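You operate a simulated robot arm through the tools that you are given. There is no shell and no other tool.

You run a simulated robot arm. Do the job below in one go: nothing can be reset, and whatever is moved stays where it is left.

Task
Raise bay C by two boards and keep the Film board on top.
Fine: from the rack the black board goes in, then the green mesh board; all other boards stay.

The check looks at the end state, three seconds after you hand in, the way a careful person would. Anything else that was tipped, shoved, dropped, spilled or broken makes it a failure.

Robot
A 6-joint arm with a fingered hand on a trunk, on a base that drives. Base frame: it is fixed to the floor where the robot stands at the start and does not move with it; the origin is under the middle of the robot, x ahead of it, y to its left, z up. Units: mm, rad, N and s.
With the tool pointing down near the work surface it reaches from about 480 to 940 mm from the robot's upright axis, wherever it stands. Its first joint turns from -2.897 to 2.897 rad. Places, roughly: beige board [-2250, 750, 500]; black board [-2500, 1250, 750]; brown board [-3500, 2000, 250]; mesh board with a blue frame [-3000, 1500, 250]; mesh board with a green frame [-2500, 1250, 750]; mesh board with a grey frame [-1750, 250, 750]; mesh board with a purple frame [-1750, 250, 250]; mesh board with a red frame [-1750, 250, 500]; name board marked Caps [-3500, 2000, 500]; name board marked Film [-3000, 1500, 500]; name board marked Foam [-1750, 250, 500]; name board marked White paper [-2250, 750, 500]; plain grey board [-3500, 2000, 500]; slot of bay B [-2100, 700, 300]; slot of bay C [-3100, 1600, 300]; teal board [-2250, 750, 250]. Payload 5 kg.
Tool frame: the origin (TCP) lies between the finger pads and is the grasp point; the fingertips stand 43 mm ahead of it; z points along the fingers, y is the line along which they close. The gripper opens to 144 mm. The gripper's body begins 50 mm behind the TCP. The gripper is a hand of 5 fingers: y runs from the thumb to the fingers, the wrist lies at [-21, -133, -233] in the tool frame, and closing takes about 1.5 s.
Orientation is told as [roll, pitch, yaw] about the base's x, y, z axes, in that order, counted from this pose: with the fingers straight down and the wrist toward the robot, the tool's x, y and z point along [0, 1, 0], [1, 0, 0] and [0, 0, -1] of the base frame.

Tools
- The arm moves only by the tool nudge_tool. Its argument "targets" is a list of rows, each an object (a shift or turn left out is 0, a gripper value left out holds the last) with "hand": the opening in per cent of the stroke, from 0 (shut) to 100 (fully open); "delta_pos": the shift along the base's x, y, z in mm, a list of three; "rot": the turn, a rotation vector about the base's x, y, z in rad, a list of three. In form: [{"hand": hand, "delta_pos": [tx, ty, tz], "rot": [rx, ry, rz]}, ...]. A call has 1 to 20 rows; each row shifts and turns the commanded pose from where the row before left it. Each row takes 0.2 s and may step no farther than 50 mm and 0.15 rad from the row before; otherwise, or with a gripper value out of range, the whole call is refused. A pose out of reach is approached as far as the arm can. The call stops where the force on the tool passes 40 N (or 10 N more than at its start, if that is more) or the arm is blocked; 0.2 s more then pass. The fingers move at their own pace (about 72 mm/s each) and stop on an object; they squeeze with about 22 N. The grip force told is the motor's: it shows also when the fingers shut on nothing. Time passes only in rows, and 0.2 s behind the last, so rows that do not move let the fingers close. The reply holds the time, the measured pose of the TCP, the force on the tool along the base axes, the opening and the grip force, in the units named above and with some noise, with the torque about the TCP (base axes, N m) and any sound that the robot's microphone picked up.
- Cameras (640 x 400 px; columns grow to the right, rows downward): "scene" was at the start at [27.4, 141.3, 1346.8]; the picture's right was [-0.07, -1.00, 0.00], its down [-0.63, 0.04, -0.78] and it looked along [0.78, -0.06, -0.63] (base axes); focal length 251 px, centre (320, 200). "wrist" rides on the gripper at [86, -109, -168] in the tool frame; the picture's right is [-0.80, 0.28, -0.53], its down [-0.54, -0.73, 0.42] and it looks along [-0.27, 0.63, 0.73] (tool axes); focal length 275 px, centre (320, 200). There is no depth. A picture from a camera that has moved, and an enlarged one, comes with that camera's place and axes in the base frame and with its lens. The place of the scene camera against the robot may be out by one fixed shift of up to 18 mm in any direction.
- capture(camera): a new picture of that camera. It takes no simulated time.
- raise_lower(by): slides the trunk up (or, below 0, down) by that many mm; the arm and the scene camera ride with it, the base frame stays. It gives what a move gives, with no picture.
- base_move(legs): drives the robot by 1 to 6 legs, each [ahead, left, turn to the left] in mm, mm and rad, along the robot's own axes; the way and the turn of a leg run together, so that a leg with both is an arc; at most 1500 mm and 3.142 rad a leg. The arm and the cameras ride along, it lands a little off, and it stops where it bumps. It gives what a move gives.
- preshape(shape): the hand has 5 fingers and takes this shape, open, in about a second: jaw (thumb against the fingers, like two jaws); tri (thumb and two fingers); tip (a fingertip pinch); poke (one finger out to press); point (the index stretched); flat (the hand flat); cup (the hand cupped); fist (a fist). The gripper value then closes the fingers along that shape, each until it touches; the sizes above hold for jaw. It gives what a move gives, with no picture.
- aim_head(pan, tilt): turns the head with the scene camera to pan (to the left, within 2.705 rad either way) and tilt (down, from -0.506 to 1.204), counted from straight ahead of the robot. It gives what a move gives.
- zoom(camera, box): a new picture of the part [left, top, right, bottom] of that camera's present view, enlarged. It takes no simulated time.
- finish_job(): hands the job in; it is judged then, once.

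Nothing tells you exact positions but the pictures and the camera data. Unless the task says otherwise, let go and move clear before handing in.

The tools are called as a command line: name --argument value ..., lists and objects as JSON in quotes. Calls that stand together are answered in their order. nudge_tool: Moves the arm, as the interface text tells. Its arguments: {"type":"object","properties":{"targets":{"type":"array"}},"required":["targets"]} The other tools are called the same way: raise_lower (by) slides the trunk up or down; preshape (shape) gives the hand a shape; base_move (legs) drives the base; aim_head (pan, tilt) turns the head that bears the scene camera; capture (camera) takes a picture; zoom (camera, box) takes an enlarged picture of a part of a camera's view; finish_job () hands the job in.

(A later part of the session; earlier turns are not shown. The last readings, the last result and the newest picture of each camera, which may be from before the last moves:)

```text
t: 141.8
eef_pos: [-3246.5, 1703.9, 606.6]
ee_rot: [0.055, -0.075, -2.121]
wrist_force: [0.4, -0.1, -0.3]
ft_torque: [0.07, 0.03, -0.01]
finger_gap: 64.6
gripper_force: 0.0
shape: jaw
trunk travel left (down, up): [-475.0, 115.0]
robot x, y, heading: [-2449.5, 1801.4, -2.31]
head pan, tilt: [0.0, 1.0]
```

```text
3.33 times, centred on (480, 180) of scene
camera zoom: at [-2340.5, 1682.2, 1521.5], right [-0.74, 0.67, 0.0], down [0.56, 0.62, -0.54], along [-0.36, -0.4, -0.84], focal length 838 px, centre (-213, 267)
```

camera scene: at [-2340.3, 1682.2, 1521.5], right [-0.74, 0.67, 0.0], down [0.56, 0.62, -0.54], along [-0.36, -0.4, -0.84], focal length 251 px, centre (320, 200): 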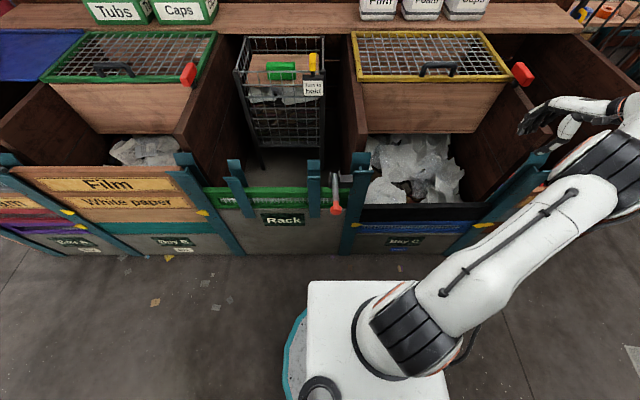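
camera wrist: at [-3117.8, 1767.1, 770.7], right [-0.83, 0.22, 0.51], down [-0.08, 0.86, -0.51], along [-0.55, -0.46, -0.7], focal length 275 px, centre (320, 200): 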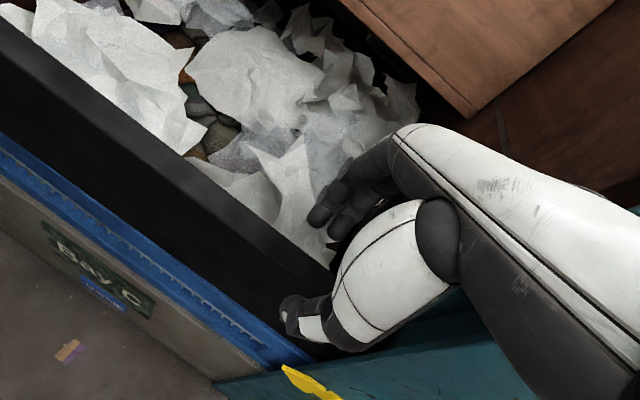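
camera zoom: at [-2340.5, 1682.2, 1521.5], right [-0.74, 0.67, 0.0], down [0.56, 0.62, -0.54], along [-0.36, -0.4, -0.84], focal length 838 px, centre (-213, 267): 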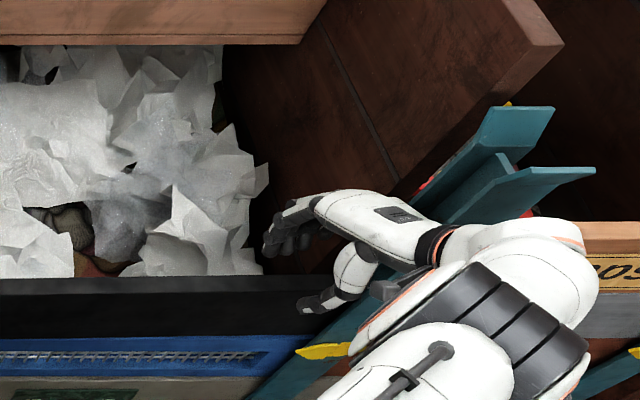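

nudge_tool --targets '[{"delta_pos": [0, 0, -15]}, {"delta_pos": [0, 0, -15]}, {"delta_pos": [0, 0, -15]}, {"delta_pos": [0, 0, -12]}, {"delta_pos": [0, 0, -10]}, {"delta_pos": [0, 0, 0]}]'

zoom --camera "scene" --box '[400, 140, 560, 260]'

capture --camera "wrist"

```text
t: 143.2
eef_pos: [-3240.2, 1705.9, 542.2]
ee_rot: [0.056, -0.076, -2.124]
wrist_force: [-0.9, 0.5, -0.4]
ft_torque: [0.04, 0.0, 0.0]
finger_gap: 64.5
gripper_force: 0.0
shape: jaw
out of reach, approached as far as the arm can: row 4
trunk travel left (down, up): [-475.0, 115.0]
robot x, y, heading: [-2449.1, 1801.0, -2.308]
head pan, tilt: [0.0, 1.0]
```

```text
3.33 times, centred on (480, 200) of scene
camera zoom: at [-2340.5, 1682.2, 1521.5], right [-0.74, 0.67, 0.0], down [0.56, 0.62, -0.54], along [-0.36, -0.4, -0.84], focal length 838 px, centre (-213, 200)
```

zoom: 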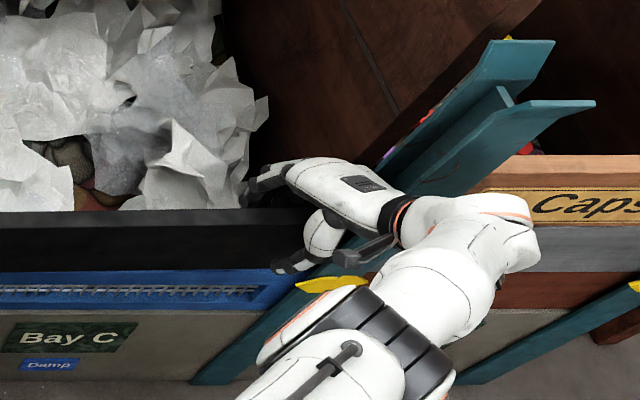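

```text
taken
camera wrist: at [-3111.0, 1768.4, 704.8], right [-0.83, 0.22, 0.51], down [-0.08, 0.86, -0.51], along [-0.55, -0.46, -0.7], focal length 275 px, centre (320, 200)
```

wrist: 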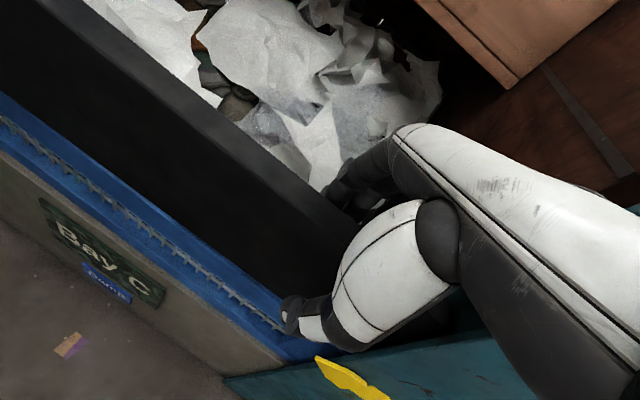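

The arm is at its limit there, so I use small trunk steps to bring the palm down onto the board.

raise_lower --by -18

zoom --camera "scene" --box '[400, 140, 560, 260]'

```text
t: 143.9
eef_pos: [-3240.4, 1706.5, 524.8]
ee_rot: [0.055, -0.075, -2.12]
wrist_force: [-0.4, 0.3, -0.3]
ft_torque: [0.02, 0.0, 0.01]
finger_gap: 64.5
gripper_force: 0.1
shape: jaw
trunk travel left (down, up): [-457.0, 133.0]
robot x, y, heading: [-2454.9, 1801.0, -2.306]
head pan, tilt: [0.0, 1.0]
```

```text
3.33 times, centred on (480, 200) of scene
camera zoom: at [-2340.3, 1682.2, 1503.5], right [-0.74, 0.67, 0.0], down [0.56, 0.62, -0.54], along [-0.36, -0.4, -0.84], focal length 838 px, centre (-213, 200)
```

zoom: 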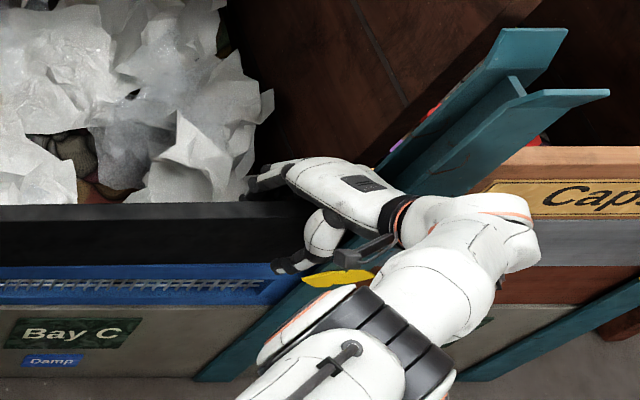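

raise_lower --by -8

raise_lower --by -5

```text
t: 144.5
eef_pos: [-3240.9, 1705.2, 514.8]
ee_rot: [0.056, -0.076, -2.122]
wrist_force: [0.2, -0.7, -0.1]
ft_torque: [0.02, -0.04, -0.02]
finger_gap: 64.5
gripper_force: 0.1
shape: jaw
trunk travel left (down, up): [-449.0, 141.0]
robot x, y, heading: [-2450.4, 1800.1, -2.304]
head pan, tilt: [0.0, 1.0]
```

```text
t: 145.0
eef_pos: [-3240.8, 1705.1, 510.7]
ee_rot: [0.056, -0.076, -2.121]
wrist_force: [0.5, 0.0, 0.2]
ft_torque: [0.03, 0.0, 0.01]
finger_gap: 64.4
gripper_force: 0.0
shape: jaw
trunk travel left (down, up): [-444.0, 146.0]
robot x, y, heading: [-2456.3, 1803.8, -2.308]
head pan, tilt: [0.0, 1.0]
```

raise_lower --by -4

raise_lower --by -4

capture --camera "wrist"

zoom --camera "scene" --box '[430, 170, 510, 240]'

```text
t: 145.5
eef_pos: [-3240.7, 1705.4, 507.4]
ee_rot: [0.057, -0.075, -2.121]
wrist_force: [0.2, -0.2, -0.3]
ft_torque: [0.0, -0.01, -0.05]
finger_gap: 64.3
gripper_force: 0.1
shape: jaw
trunk travel left (down, up): [-440.0, 150.0]
robot x, y, heading: [-2448.1, 1803.4, -2.302]
head pan, tilt: [0.0, 1.0]
```

```text
t: 146.1
eef_pos: [-3239.8, 1705.3, 504.0]
ee_rot: [0.056, -0.075, -2.123]
wrist_force: [0.4, 0.6, 0.4]
ft_torque: [0.05, 0.02, -0.01]
finger_gap: 64.5
gripper_force: 0.0
shape: jaw
trunk travel left (down, up): [-436.0, 154.0]
robot x, y, heading: [-2450.9, 1801.2, -2.301]
head pan, tilt: [0.0, 1.0]
```

```text
taken
camera wrist: at [-3111.0, 1768.4, 666.0], right [-0.83, 0.22, 0.51], down [-0.08, 0.86, -0.51], along [-0.55, -0.46, -0.7], focal length 275 px, centre (320, 200)
```

wrist: 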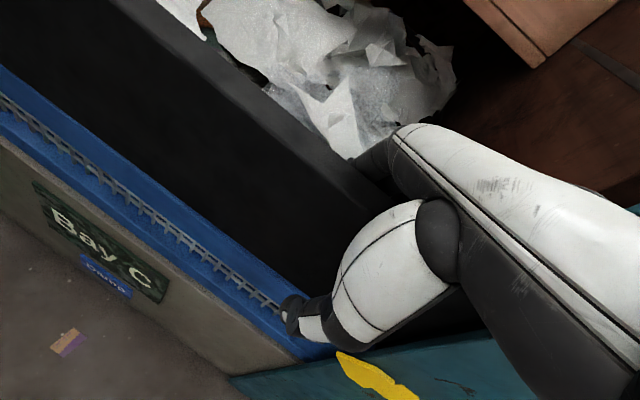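

```text
5.71 times, centred on (470, 205) of scene
camera zoom: at [-2340.4, 1682.2, 1482.5], right [-0.74, 0.67, 0.0], down [0.56, 0.62, -0.54], along [-0.36, -0.4, -0.84], focal length 1436 px, centre (-537, 171)
```

zoom: 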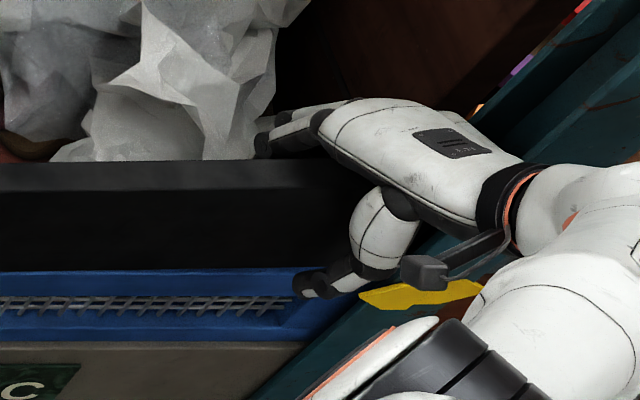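

nudge_tool --targets '[{"delta_pos": [0, 0, 6]}, {"delta_pos": [0, 0, 0]}]'

```text
t: 146.7
eef_pos: [-3241.0, 1705.6, 507.9]
ee_rot: [0.055, -0.075, -2.122]
wrist_force: [0.7, 0.6, 0.0]
ft_torque: [-0.02, 0.01, 0.03]
finger_gap: 64.6
gripper_force: 0.0
shape: jaw
trunk travel left (down, up): [-436.0, 154.0]
robot x, y, heading: [-2447.7, 1801.7, -2.303]
head pan, tilt: [0.0, 1.0]
```

nudge_tool --targets '[{"delta_pos": [-2, -5, 5]}, {"hand": 0}, {"hand": 0}, {"hand": 0}, {"hand": 0}, {"hand": 0}, {"hand": 0}, {"hand": 0}]'

zoom --camera "scene" --box '[430, 170, 510, 240]'

```text
t: 148.5
eef_pos: [-3242.5, 1700.0, 512.4]
ee_rot: [0.056, -0.075, -2.121]
wrist_force: [0.8, 1.2, 0.0]
ft_torque: [0.0, -0.02, 0.06]
finger_gap: 23.3
gripper_force: 22.1
shape: jaw
trunk travel left (down, up): [-436.0, 154.0]
robot x, y, heading: [-2448.1, 1802.5, -2.305]
head pan, tilt: [0.0, 1.0]
```

```text
5.71 times, centred on (470, 205) of scene
camera zoom: at [-2340.6, 1682.2, 1482.5], right [-0.74, 0.67, 0.0], down [0.56, 0.62, -0.54], along [-0.36, -0.4, -0.84], focal length 1436 px, centre (-537, 171)
```

zoom: 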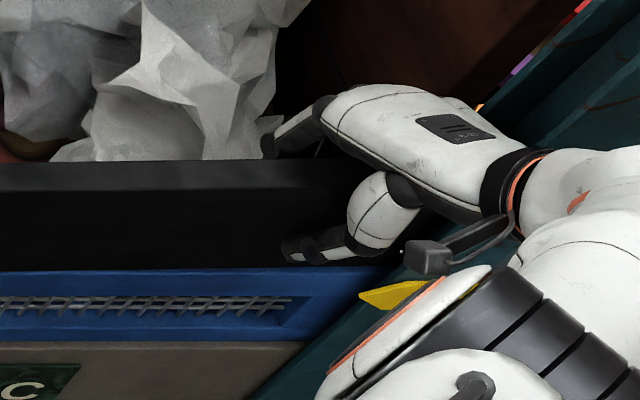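

nudge_tool --targets '[{"delta_pos": [0, 0, -1.5]}, {"delta_pos": [0, 0, -1.5]}, {"delta_pos": [0, 0, 0]}]'

```text
t: 149.3
eef_pos: [-3242.3, 1700.9, 512.2]
ee_rot: [0.056, -0.076, -2.121]
wrist_force: [2.6, 0.3, 9.2]
ft_torque: [0.04, -0.04, 0.07]
finger_gap: 23.6
gripper_force: 22.2
shape: jaw
trunk travel left (down, up): [-436.0, 154.0]
robot x, y, heading: [-2455.4, 1797.5, -2.303]
head pan, tilt: [0.0, 1.0]
```

nudge_tool --targets '[{"delta_pos": [0, 0, -1.5]}, {"delta_pos": [0, 0, -1.5]}, {"delta_pos": [0, 0, -1]}, {"delta_pos": [0, 0, 0]}]'

zoom --camera "scene" --box '[345, 180, 445, 240]'

zoom --camera "scene" --box '[400, 180, 500, 240]'

```text
t: 150.3
eef_pos: [-3242.5, 1701.3, 511.5]
ee_rot: [0.052, -0.079, -2.122]
wrist_force: [3.7, 1.1, 34.3]
ft_torque: [0.0, -0.06, 0.1]
finger_gap: 25.2
gripper_force: 21.5
shape: jaw
trunk travel left (down, up): [-436.0, 154.0]
robot x, y, heading: [-2449.0, 1803.1, -2.306]
head pan, tilt: [0.0, 1.0]
```

```text
6.40 times, centred on (395, 210) of scene
camera zoom: at [-2337.2, 1682.6, 1482.5], right [-0.74, 0.67, 0.0], down [0.56, 0.62, -0.54], along [-0.36, -0.4, -0.84], focal length 1608 px, centre (-160, 136)
```

zoom: 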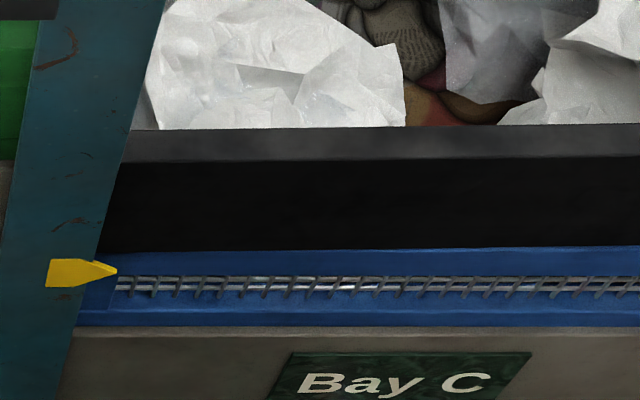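

```text
6.40 times, centred on (450, 210) of scene
camera zoom: at [-2337.2, 1682.6, 1482.5], right [-0.74, 0.67, 0.0], down [0.56, 0.62, -0.54], along [-0.36, -0.4, -0.84], focal length 1608 px, centre (-512, 136)
```

zoom: 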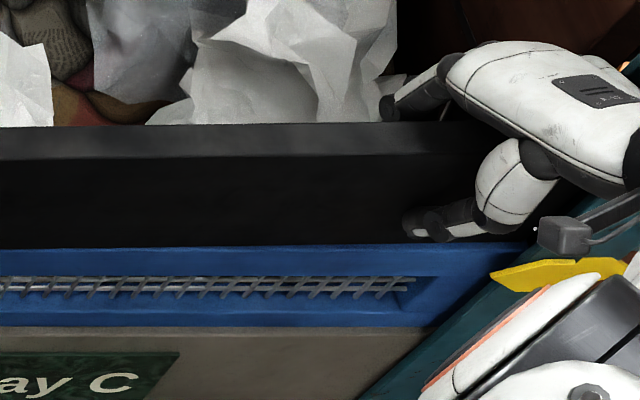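

The right end doesn't move under 34 N, so it is truly seated there and the visible slope is play in the channel. I relieve the pressure and release.

nudge_tool --targets '[{"delta_pos": [0, 0, 3]}, {"delta_pos": [0, 0, 3]}, {"hand": 45}, {"hand": 45}, {"hand": 45}, {"hand": 45}, {"hand": 45}]'

nudge_tool --targets '[{"delta_pos": [0, 0, 10]}, {"delta_pos": [0, 0, 20]}, {"delta_pos": [0, 0, 30]}, {"delta_pos": [0, 0, 40]}, {"delta_pos": [0, 0, 45]}, {"delta_pos": [0, 0, 45]}, {"delta_pos": [0, 0, 45]}, {"delta_pos": [0, 0, 45]}, {"delta_pos": [0, 0, 45]}, {"delta_pos": [0, 0, 45]}, {"delta_pos": [0, 0, 45]}, {"delta_pos": [0, 0, 45]}]'

zoom --camera "scene" --box '[340, 170, 500, 260]'

capture --camera "wrist"

```text
t: 151.9
eef_pos: [-3242.2, 1700.4, 513.0]
ee_rot: [0.057, -0.076, -2.12]
wrist_force: [0.4, -0.5, -0.6]
ft_torque: [-0.02, 0.0, 0.02]
finger_gap: 64.4
gripper_force: 0.0
shape: jaw
trunk travel left (down, up): [-436.0, 154.0]
robot x, y, heading: [-2450.1, 1800.4, -2.304]
head pan, tilt: [0.0, 1.0]
```

```text
t: 154.5
eef_pos: [-3241.9, 1699.3, 972.7]
ee_rot: [0.058, -0.075, -2.122]
wrist_force: [0.3, 0.7, -1.4]
ft_torque: [0.01, -0.02, 0.0]
finger_gap: 64.5
gripper_force: 0.1
shape: jaw
trunk travel left (down, up): [-436.0, 154.0]
robot x, y, heading: [-2453.1, 1799.3, -2.304]
head pan, tilt: [0.0, 1.0]
```

```text
4.00 times, centred on (420, 215) of scene
camera zoom: at [-2340.1, 1682.2, 1482.4], right [-0.74, 0.67, 0.0], down [0.56, 0.62, -0.54], along [-0.36, -0.4, -0.84], focal length 1005 px, centre (-80, 140)
```

zoom: 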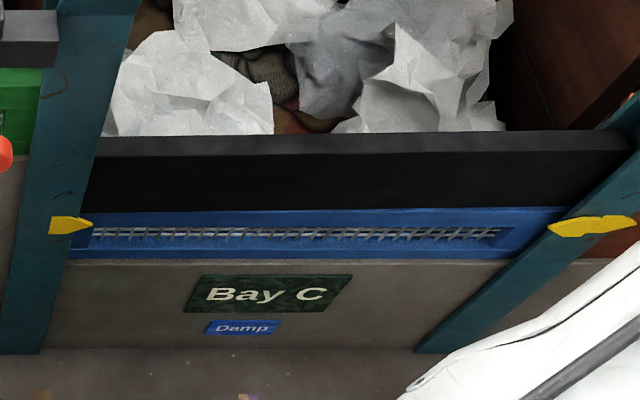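

```text
taken
camera wrist: at [-3113.0, 1763.0, 1136.8], right [-0.83, 0.22, 0.51], down [-0.08, 0.86, -0.51], along [-0.55, -0.46, -0.7], focal length 275 px, centre (320, 200)
```

wrist: 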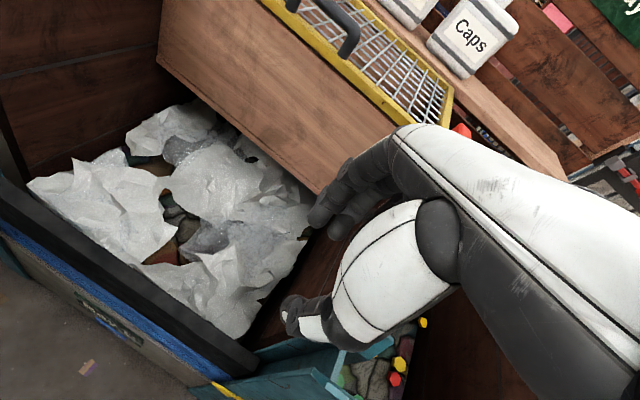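

zoom --camera "scene" --box '[450, 190, 490, 230]'

zoom --camera "scene" --box '[352, 195, 392, 235]'

zoom --camera "wrist" --box '[200, 340, 260, 400]'

zoom --camera "wrist" --box '[0, 200, 60, 260]'

```text
10.00 times, centred on (470, 210) of scene
camera zoom: at [-2340.1, 1682.2, 1482.4], right [-0.74, 0.67, 0.0], down [0.56, 0.62, -0.54], along [-0.36, -0.4, -0.84], focal length 2513 px, centre (-1180, 100)
```

zoom: 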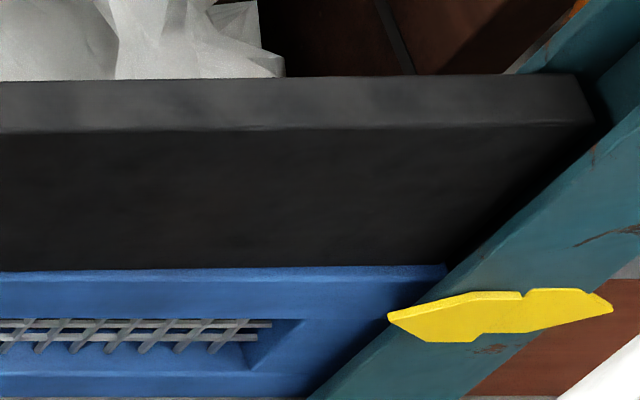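

```text
10.00 times, centred on (372, 215) of scene
camera zoom: at [-2340.1, 1682.2, 1482.4], right [-0.74, 0.67, 0.0], down [0.56, 0.62, -0.54], along [-0.36, -0.4, -0.84], focal length 2513 px, centre (-200, 50)
```

zoom: 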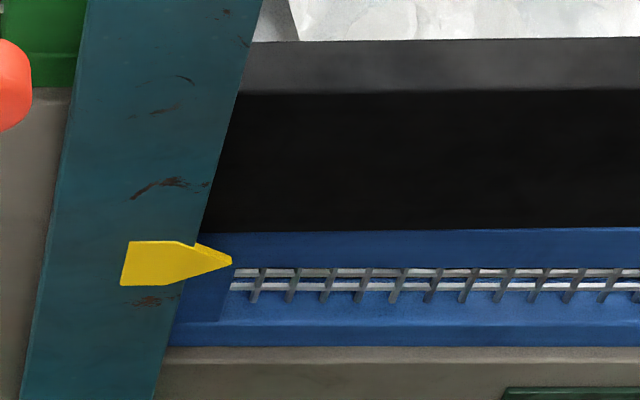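

```text
6.67 times, centred on (230, 370) of wrist
camera zoom: at [-3113.0, 1763.0, 1136.8], right [-0.83, 0.22, 0.51], down [-0.08, 0.86, -0.51], along [-0.55, -0.46, -0.7], focal length 1835 px, centre (920, -933)
```

zoom: 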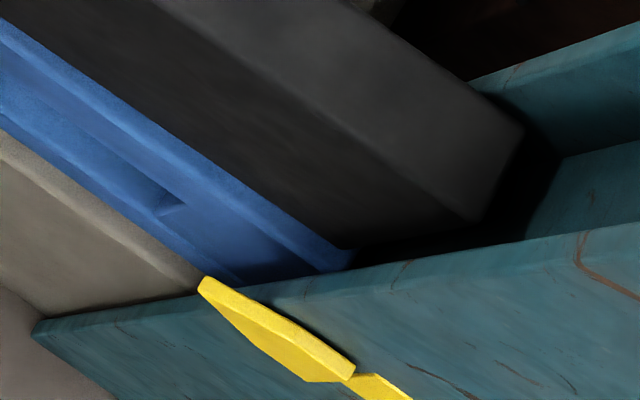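

```text
6.67 times, centred on (30, 230) of wrist
camera zoom: at [-3113.0, 1763.0, 1136.8], right [-0.83, 0.22, 0.51], down [-0.08, 0.86, -0.51], along [-0.55, -0.46, -0.7], focal length 1835 px, centre (2253, 0)
```

zoom: 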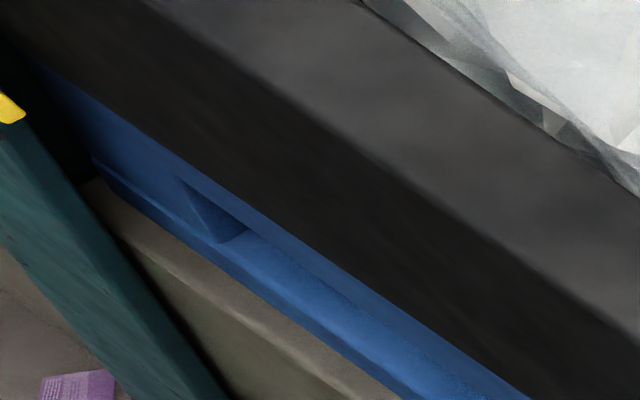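

The blue top shows only a thin strip at the right, which means the black board is seated and merely turned slightly within the channel play. Now I move back over the rack for the green mesh board.

nudge_tool --targets '[{"delta_pos": [17, -15.2, 10]}, {"delta_pos": [35, -31.3, 0]}, {"delta_pos": [35, -31.3, 0]}, {"delta_pos": [35, -31.3, 0]}, {"delta_pos": [35, -31.3, 0]}, {"delta_pos": [35, -31.3, 0]}, {"delta_pos": [35, -31.3, 0]}, {"delta_pos": [35, -31.3, 0]}, {"delta_pos": [35, -31.3, 0]}, {"delta_pos": [35, -31.3, 0]}, {"delta_pos": [35, -31.3, 0]}, {"delta_pos": [35, -31.3, 0]}, {"delta_pos": [35, -31.3, 0]}, {"delta_pos": [35, -31.3, 0]}, {"delta_pos": [35, -31.3, 0]}, {"delta_pos": [35, -31.3, 0]}, {"delta_pos": [35, -31.3, 0]}, {"delta_pos": [35, -31.3, 0]}, {"delta_pos": [21.6, -19, 0]}, {"delta_pos": [0, 0, 0]}]'

capture --camera "scene"

capture --camera "wrist"

```text
t: 158.7
eef_pos: [-2607.7, 1134.2, 981.5]
ee_rot: [0.055, -0.076, -2.121]
wrist_force: [-0.4, 0.3, -0.6]
ft_torque: [-0.01, -0.03, -0.01]
finger_gap: 64.4
gripper_force: 0.1
shape: jaw
trunk travel left (down, up): [-436.0, 154.0]
robot x, y, heading: [-2449.5, 1800.7, -2.306]
head pan, tilt: [0.0, 1.0]
```

```text
taken
camera scene: at [-2340.1, 1681.9, 1482.4], right [-0.74, 0.67, 0.0], down [0.56, 0.62, -0.54], along [-0.36, -0.4, -0.84], focal length 251 px, centre (320, 200)
```

scene: 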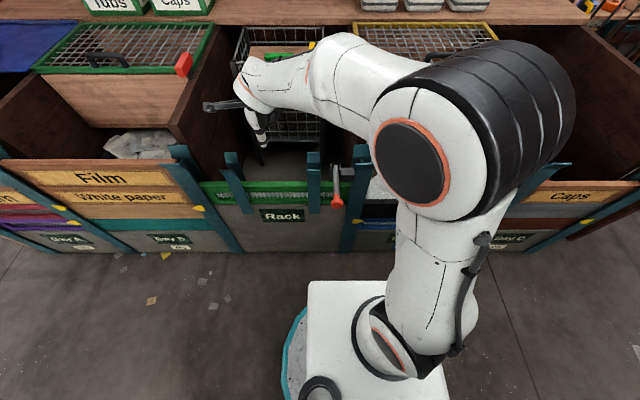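

```text
taken
camera wrist: at [-2477.9, 1197.0, 1145.2], right [-0.83, 0.22, 0.51], down [-0.08, 0.86, -0.51], along [-0.55, -0.46, -0.7], focal length 275 px, centre (320, 200)
```

wrist: 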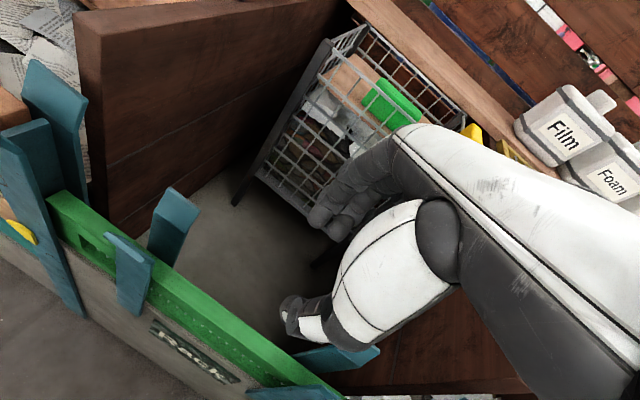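

Now I measure the green mesh board's ends in the rack.

zoom --camera "scene" --box '[175, 160, 235, 220]'

zoom --camera "scene" --box '[315, 160, 375, 220]'

zoom --camera "scene" --box '[200, 140, 350, 230]'

```text
6.67 times, centred on (205, 190) of scene
camera zoom: at [-2340.1, 1681.9, 1482.4], right [-0.74, 0.67, 0.0], down [0.56, 0.62, -0.54], along [-0.36, -0.4, -0.84], focal length 1675 px, centre (1087, 267)
```

zoom: 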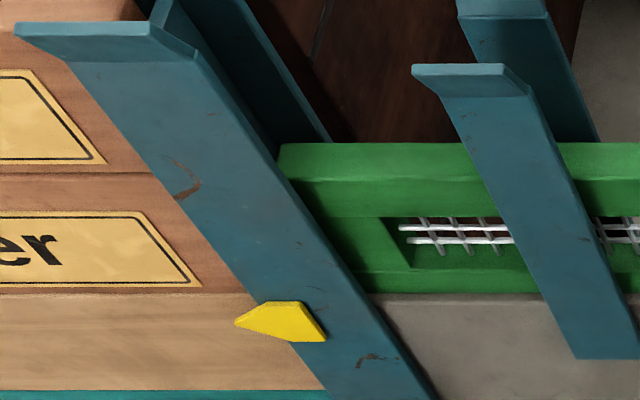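

```text
6.67 times, centred on (345, 190) of scene
camera zoom: at [-2340.1, 1681.9, 1482.4], right [-0.74, 0.67, 0.0], down [0.56, 0.62, -0.54], along [-0.36, -0.4, -0.84], focal length 1675 px, centre (153, 267)
```

zoom: 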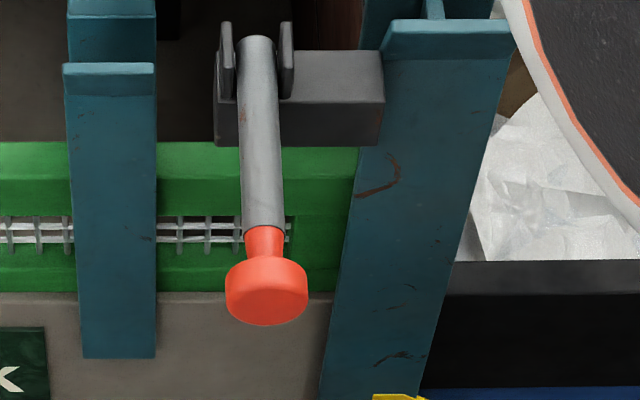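

```text
4.27 times, centred on (275, 185) of scene
camera zoom: at [-2340.1, 1681.9, 1482.4], right [-0.74, 0.67, 0.0], down [0.56, 0.62, -0.54], along [-0.36, -0.4, -0.84], focal length 1072 px, centre (512, 264)
```

zoom: 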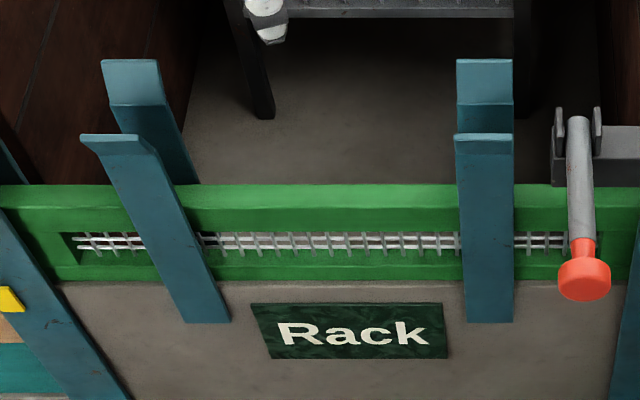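

The green board is centred in the rack with its top at z≈688 and a 38 mm top rail. I'll grip on the rail, TCP about 20 mm below the top; first I descend to just above it.

nudge_tool --targets '[{"delta_pos": [0, 0, -35]}, {"delta_pos": [0, 0, -40]}, {"delta_pos": [0, 0, -40]}, {"delta_pos": [0, 0, -40]}, {"delta_pos": [0, 0, -40]}, {"delta_pos": [0, 0, -30]}, {"delta_pos": [0, 0, 0]}]'

zoom --camera "scene" --box '[200, 120, 350, 230]'

capture --camera "wrist"

```text
t: 160.3
eef_pos: [-2607.9, 1134.5, 757.0]
ee_rot: [0.056, -0.076, -2.121]
wrist_force: [0.0, 0.0, -0.2]
ft_torque: [0.01, 0.0, 0.0]
finger_gap: 64.5
gripper_force: 0.0
shape: jaw
trunk travel left (down, up): [-436.0, 154.0]
robot x, y, heading: [-2449.6, 1801.7, -2.304]
head pan, tilt: [0.0, 1.0]
```

```text
3.64 times, centred on (275, 175) of scene
camera zoom: at [-2340.3, 1681.7, 1482.4], right [-0.74, 0.67, 0.0], down [0.56, 0.62, -0.54], along [-0.36, -0.4, -0.84], focal length 914 px, centre (484, 291)
```

zoom: 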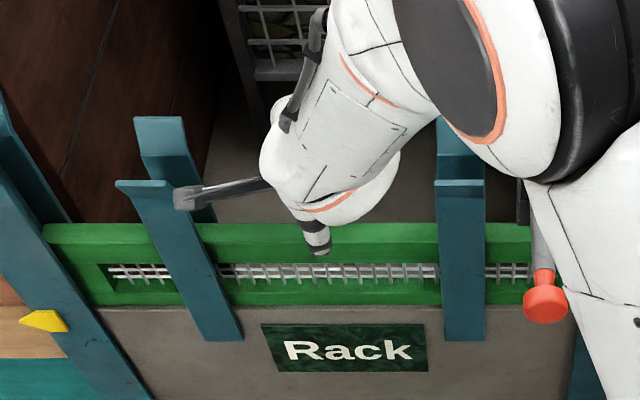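

```text
taken
camera wrist: at [-2479.4, 1196.7, 920.0], right [-0.83, 0.22, 0.51], down [-0.08, 0.86, -0.51], along [-0.55, -0.46, -0.7], focal length 275 px, centre (320, 200)
```

wrist: 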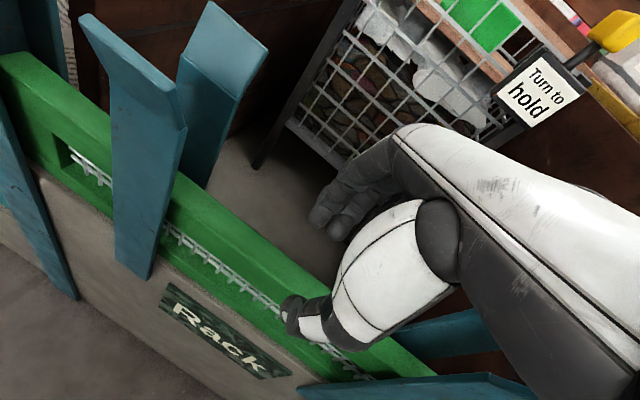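

nudge_tool --targets '[{"delta_pos": [0, 0, -18]}, {"delta_pos": [0, 0, -18]}, {"delta_pos": [0, 0, -18]}, {"delta_pos": [0, 0, -18]}, {"delta_pos": [0, 0, -17]}, {"delta_pos": [0, 0, 0]}]'

zoom --camera "scene" --box '[200, 120, 350, 230]'

capture --camera "wrist"

```text
t: 161.7
eef_pos: [-2608.3, 1134.1, 668.0]
ee_rot: [0.056, -0.073, -2.12]
wrist_force: [0.7, -0.6, -0.5]
ft_torque: [-0.02, 0.02, 0.01]
finger_gap: 64.4
gripper_force: 0.0
shape: jaw
trunk travel left (down, up): [-436.0, 154.0]
robot x, y, heading: [-2450.3, 1804.9, -2.306]
head pan, tilt: [0.0, 1.0]
```

```text
3.64 times, centred on (275, 175) of scene
camera zoom: at [-2340.3, 1681.8, 1482.5], right [-0.74, 0.67, 0.0], down [0.56, 0.62, -0.54], along [-0.36, -0.4, -0.84], focal length 914 px, centre (484, 291)
```

zoom: 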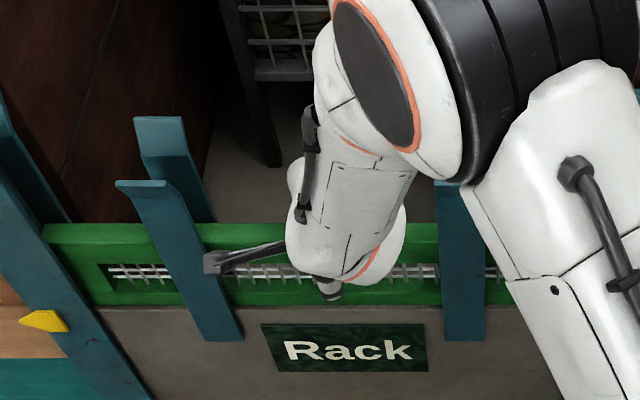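

```text
taken
camera wrist: at [-2479.2, 1196.7, 831.7], right [-0.83, 0.22, 0.51], down [-0.08, 0.86, -0.51], along [-0.55, -0.46, -0.7], focal length 275 px, centre (320, 200)
```

wrist: 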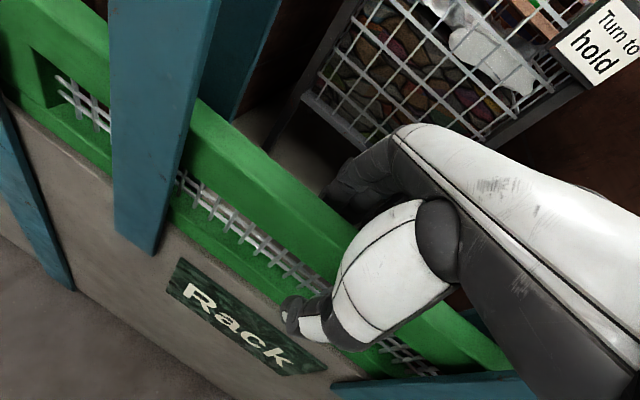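

nudge_tool --targets '[{"hand": 0}, {"hand": 0}, {"hand": 0}, {"hand": 0}, {"hand": 0}, {"hand": 0}, {"hand": 0}, {"hand": 0}]'

zoom --camera "wrist" --box '[220, 180, 440, 380]'

nudge_tool --targets '[{"delta_pos": [0, 0, 4]}, {"delta_pos": [0, 0, 4]}, {"delta_pos": [0, 0, 4]}, {"delta_pos": [0, 0, 0]}]'

zoom --camera "scene" --box '[180, 130, 350, 240]'

```text
t: 163.5
eef_pos: [-2607.7, 1133.1, 668.1]
ee_rot: [0.055, -0.074, -2.12]
wrist_force: [1.2, 0.7, 1.0]
ft_torque: [0.0, 0.02, 0.02]
finger_gap: 14.2
gripper_force: 22.7
shape: jaw
trunk travel left (down, up): [-436.0, 154.0]
robot x, y, heading: [-2452.4, 1802.2, -2.307]
head pan, tilt: [0.0, 1.0]
```

```text
2.00 times, centred on (330, 280) of wrist
camera zoom: at [-2479.3, 1196.6, 831.5], right [-0.83, 0.22, 0.51], down [-0.08, 0.86, -0.5], along [-0.55, -0.46, -0.7], focal length 551 px, centre (300, 40)
```

zoom: 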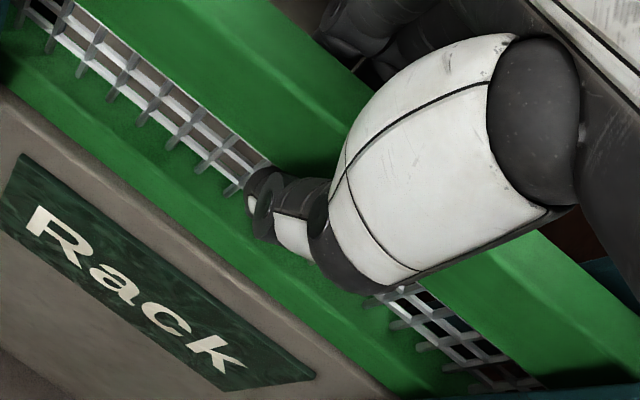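

```text
t: 164.5
eef_pos: [-2608.9, 1133.0, 679.5]
ee_rot: [0.055, -0.077, -2.123]
wrist_force: [-0.6, 0.8, -8.1]
ft_torque: [-0.02, 0.02, 0.0]
finger_gap: 14.4
gripper_force: 21.8
shape: jaw
trunk travel left (down, up): [-436.0, 154.0]
robot x, y, heading: [-2452.8, 1803.8, -2.302]
head pan, tilt: [0.0, 1.0]
```

```text
3.64 times, centred on (265, 185) of scene
camera zoom: at [-2340.4, 1681.4, 1482.4], right [-0.74, 0.67, 0.0], down [0.56, 0.62, -0.54], along [-0.36, -0.4, -0.84], focal length 914 px, centre (520, 254)
```

zoom: 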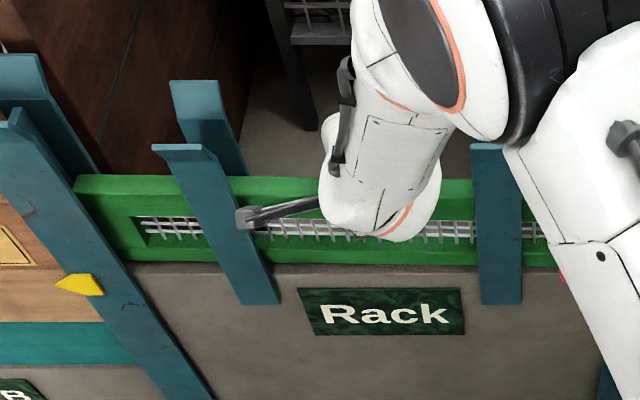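

The fingers hook into the mesh window (gap 14 mm) and hold it: 8 N, rising freely. I lift the green board clear.

nudge_tool --targets '[{"delta_pos": [0, 0, 10]}, {"delta_pos": [0, 0, 20]}, {"delta_pos": [0, 0, 25]}, {"delta_pos": [0, 0, 25]}, {"delta_pos": [0, 0, 25]}, {"delta_pos": [0, 0, 25]}, {"delta_pos": [0, 0, 25]}, {"delta_pos": [0, 0, 25]}, {"delta_pos": [0, 0, 25]}, {"delta_pos": [0, 0, 25]}, {"delta_pos": [0, 0, 25]}, {"delta_pos": [0, 0, 25]}, {"delta_pos": [0, 0, 25]}, {"delta_pos": [0, 0, 10]}, {"delta_pos": [0, 0, 0]}]'

raise_lower --by 30

capture --camera "scene"

capture --camera "wrist"

```text
t: 167.7
eef_pos: [-2608.6, 1134.7, 994.0]
ee_rot: [0.055, -0.075, -2.121]
wrist_force: [0.5, -0.6, -8.9]
ft_torque: [-0.05, 0.0, 0.02]
finger_gap: 14.5
gripper_force: 22.0
shape: jaw
trunk travel left (down, up): [-436.0, 154.0]
robot x, y, heading: [-2452.1, 1802.4, -2.302]
head pan, tilt: [0.0, 1.0]
```

```text
t: 168.4
eef_pos: [-2608.7, 1134.3, 1025.0]
ee_rot: [0.055, -0.074, -2.12]
wrist_force: [-0.2, -0.3, -8.1]
ft_torque: [-0.01, 0.0, 0.02]
finger_gap: 14.1
gripper_force: 21.7
shape: jaw
trunk travel left (down, up): [-466.0, 124.0]
robot x, y, heading: [-2448.2, 1802.4, -2.303]
head pan, tilt: [0.0, 1.0]
```

```text
taken
camera scene: at [-2340.4, 1681.2, 1512.4], right [-0.74, 0.67, 0.0], down [0.56, 0.63, -0.54], along [-0.36, -0.4, -0.84], focal length 251 px, centre (320, 200)
```

scene: 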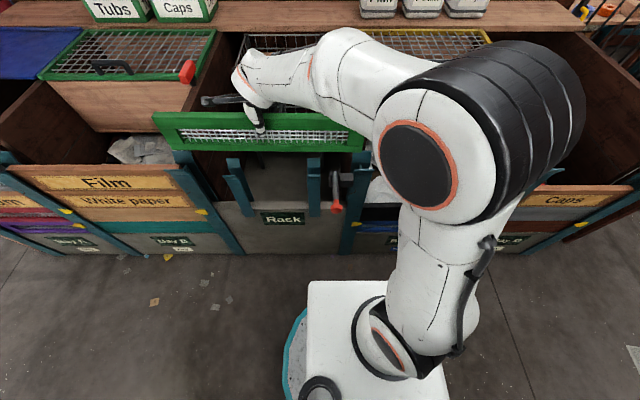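

```text
taken
camera wrist: at [-2479.4, 1196.2, 1187.8], right [-0.83, 0.22, 0.51], down [-0.08, 0.86, -0.5], along [-0.55, -0.46, -0.7], focal length 275 px, centre (320, 200)
```

wrist: 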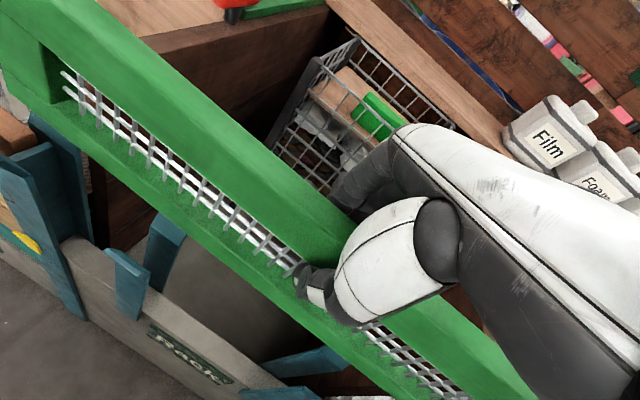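

The green board is free. Both ends are visible here, so I measure its attitude now.

zoom --camera "scene" --box '[145, 105, 205, 155]'

zoom --camera "scene" --box '[315, 105, 375, 155]'

```text
8.00 times, centred on (175, 130) of scene
camera zoom: at [-2340.4, 1681.2, 1512.4], right [-0.74, 0.67, 0.0], down [0.56, 0.63, -0.54], along [-0.36, -0.4, -0.84], focal length 2010 px, centre (1480, 760)
```

zoom: 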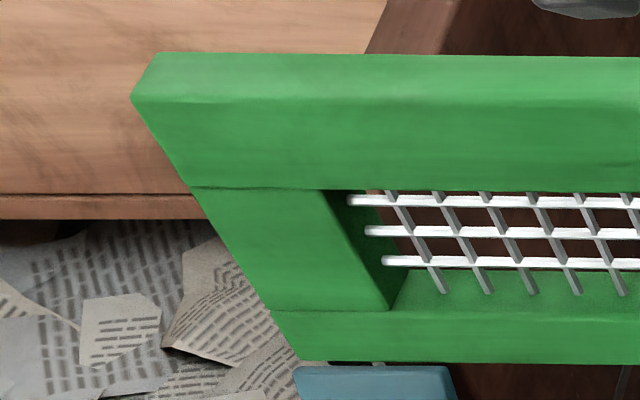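

```text
8.00 times, centred on (345, 130) of scene
camera zoom: at [-2340.4, 1681.2, 1512.4], right [-0.74, 0.67, 0.0], down [0.56, 0.63, -0.54], along [-0.36, -0.4, -0.84], focal length 2010 px, centre (120, 760)
```

zoom: 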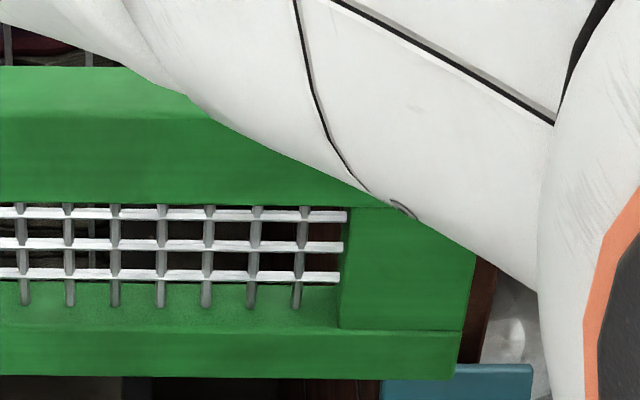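

The green board leans ~0.055 rad (bottom toward me) and is yawed ~0.03 rad. I correct both and re-measure here.

nudge_tool --targets '[{"rot": [-0.0245, 0.0139, 0.0145]}, {"rot": [-0.0245, 0.0139, 0.0145]}, {"delta_pos": [0, 0, 0]}, {"delta_pos": [0, 0, 0]}]'

zoom --camera "scene" --box '[140, 105, 200, 155]'

zoom --camera "scene" --box '[315, 105, 375, 155]'

```text
t: 169.4
eef_pos: [-2608.8, 1133.7, 1023.4]
ee_rot: [0.056, -0.13, -2.092]
wrist_force: [-0.3, -0.4, -8.5]
ft_torque: [0.01, -0.02, -0.02]
finger_gap: 14.6
gripper_force: 21.9
shape: jaw
trunk travel left (down, up): [-466.0, 124.0]
robot x, y, heading: [-2451.6, 1798.3, -2.308]
head pan, tilt: [0.0, 1.0]
```

```text
8.00 times, centred on (170, 130) of scene
camera zoom: at [-2340.4, 1681.4, 1512.4], right [-0.74, 0.67, 0.0], down [0.56, 0.62, -0.54], along [-0.36, -0.4, -0.84], focal length 2010 px, centre (1520, 760)
```

zoom: 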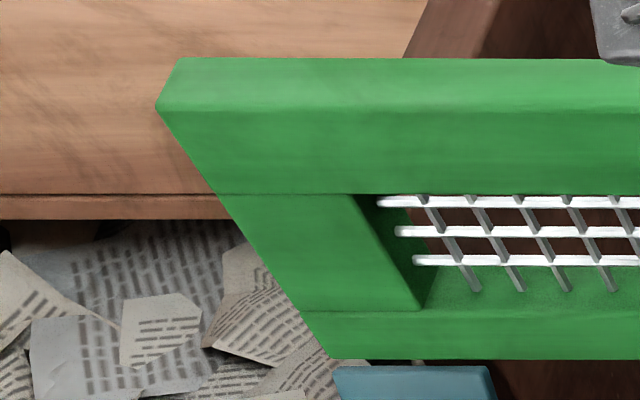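

```text
8.00 times, centred on (345, 130) of scene
camera zoom: at [-2340.4, 1681.4, 1512.4], right [-0.74, 0.67, 0.0], down [0.56, 0.62, -0.54], along [-0.36, -0.4, -0.84], focal length 2010 px, centre (120, 760)
```

zoom: 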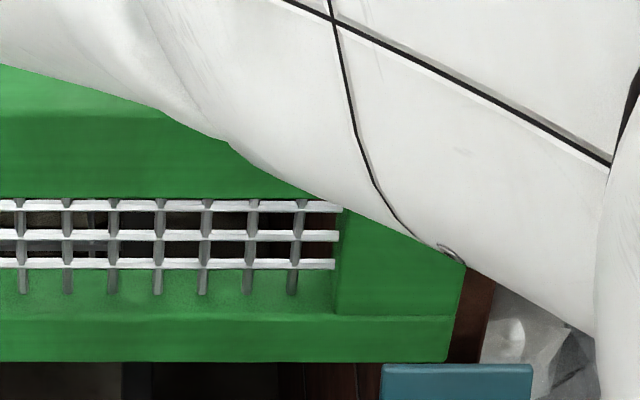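

Now it is square and vertical to within ~0.01 rad. I carry it across to bay C.

nudge_tool --targets '[{"delta_pos": [-17, 15.2, 0]}, {"delta_pos": [-34.6, 31, 0]}, {"delta_pos": [-34.6, 31, 0]}, {"delta_pos": [-34.6, 31, 0]}, {"delta_pos": [-34.6, 31, 0]}, {"delta_pos": [-34.6, 31, 0]}, {"delta_pos": [-34.6, 31, 0]}, {"delta_pos": [-34.6, 31, 0]}, {"delta_pos": [-34.6, 31, 0]}, {"delta_pos": [-34.6, 31, 0]}, {"delta_pos": [-34.6, 31, 0]}, {"delta_pos": [-34.6, 31, 0]}, {"delta_pos": [-34.6, 31, 0]}, {"delta_pos": [-34.6, 31, 0]}, {"delta_pos": [-17.6, 15.8, 0]}, {"delta_pos": [0, 0, 0]}, {"delta_pos": [0, 0, 0]}]'

capture --camera "scene"

zoom --camera "scene" --box '[360, 105, 420, 165]'

zoom --camera "scene" --box '[500, 100, 560, 160]'

```text
t: 173.0
eef_pos: [-3093.6, 1566.9, 1025.2]
ee_rot: [0.055, -0.131, -2.094]
wrist_force: [-0.4, 0.0, -8.6]
ft_torque: [0.06, 0.02, 0.01]
finger_gap: 14.2
gripper_force: 22.2
shape: jaw
trunk travel left (down, up): [-466.0, 124.0]
robot x, y, heading: [-2450.2, 1803.0, -2.303]
head pan, tilt: [0.0, 1.0]
```

```text
taken
camera scene: at [-2340.9, 1681.8, 1512.5], right [-0.74, 0.67, 0.0], down [0.56, 0.62, -0.54], along [-0.36, -0.4, -0.84], focal length 251 px, centre (320, 200)
```

scene: 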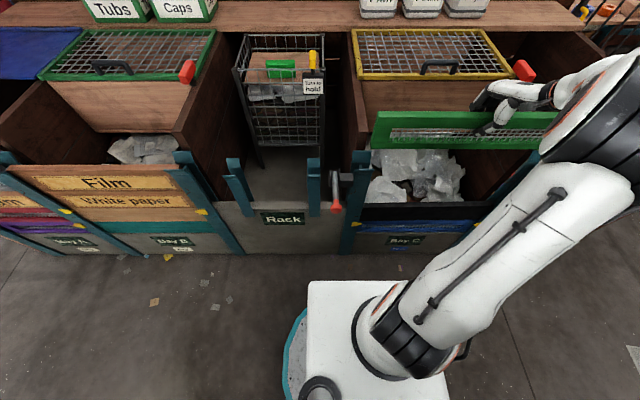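

```text
6.67 times, centred on (390, 135) of scene
camera zoom: at [-2340.9, 1681.8, 1512.5], right [-0.74, 0.67, 0.0], down [0.56, 0.62, -0.54], along [-0.36, -0.4, -0.84], focal length 1675 px, centre (-147, 633)
```

zoom: 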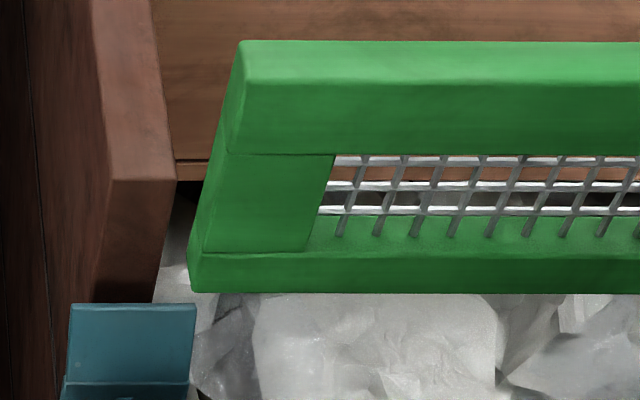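

```text
6.67 times, centred on (530, 130) of scene
camera zoom: at [-2340.9, 1681.8, 1512.5], right [-0.74, 0.67, 0.0], down [0.56, 0.62, -0.54], along [-0.36, -0.4, -0.84], focal length 1675 px, centre (-1080, 667)
```

zoom: 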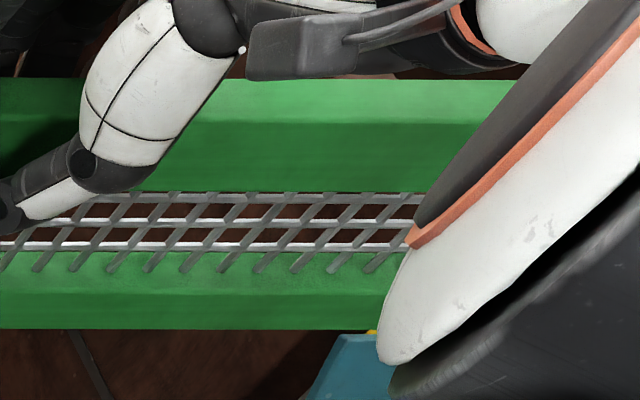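

nudge_tool --targets '[{"delta_pos": [0, 0, -15], "rot": [0, 0, 0.009]}, {"delta_pos": [0, 0, -13]}, {"delta_pos": [0, 0, 0]}]'

zoom --camera "scene" --box '[340, 120, 400, 180]'

zoom --camera "scene" --box '[500, 110, 560, 170]'

```text
t: 173.8
eef_pos: [-3092.8, 1568.3, 996.7]
ee_rot: [0.056, -0.131, -2.085]
wrist_force: [-0.6, 0.2, -7.5]
ft_torque: [-0.01, -0.01, -0.02]
finger_gap: 14.3
gripper_force: 21.9
shape: jaw
trunk travel left (down, up): [-466.0, 124.0]
robot x, y, heading: [-2451.4, 1803.4, -2.302]
head pan, tilt: [0.0, 1.0]
```

```text
6.67 times, centred on (370, 150) of scene
camera zoom: at [-2341.0, 1681.9, 1512.5], right [-0.74, 0.67, 0.0], down [0.56, 0.62, -0.54], along [-0.36, -0.4, -0.84], focal length 1675 px, centre (-13, 533)
```

zoom: 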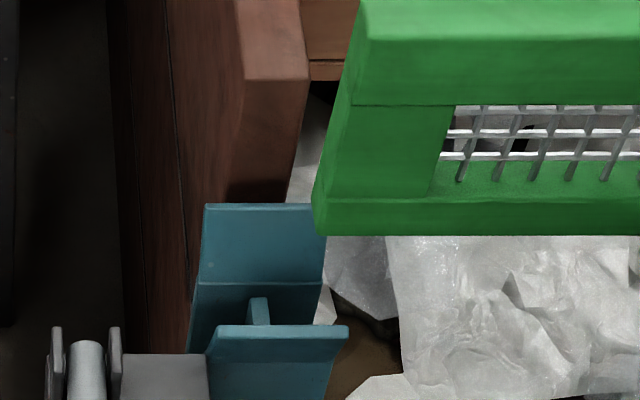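

```text
6.67 times, centred on (530, 140) of scene
camera zoom: at [-2341.0, 1681.9, 1512.5], right [-0.74, 0.67, 0.0], down [0.56, 0.62, -0.54], along [-0.36, -0.4, -0.84], focal length 1675 px, centre (-1080, 600)
```

zoom: 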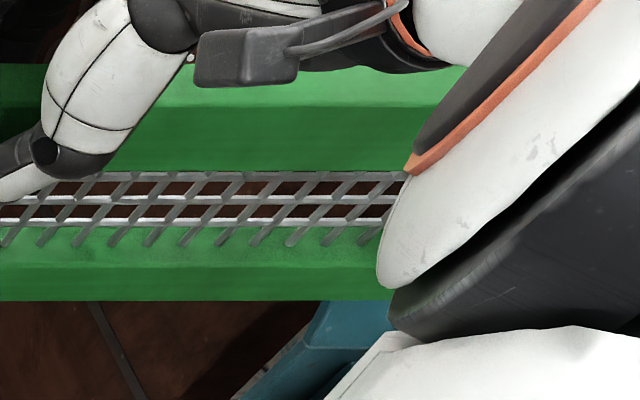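

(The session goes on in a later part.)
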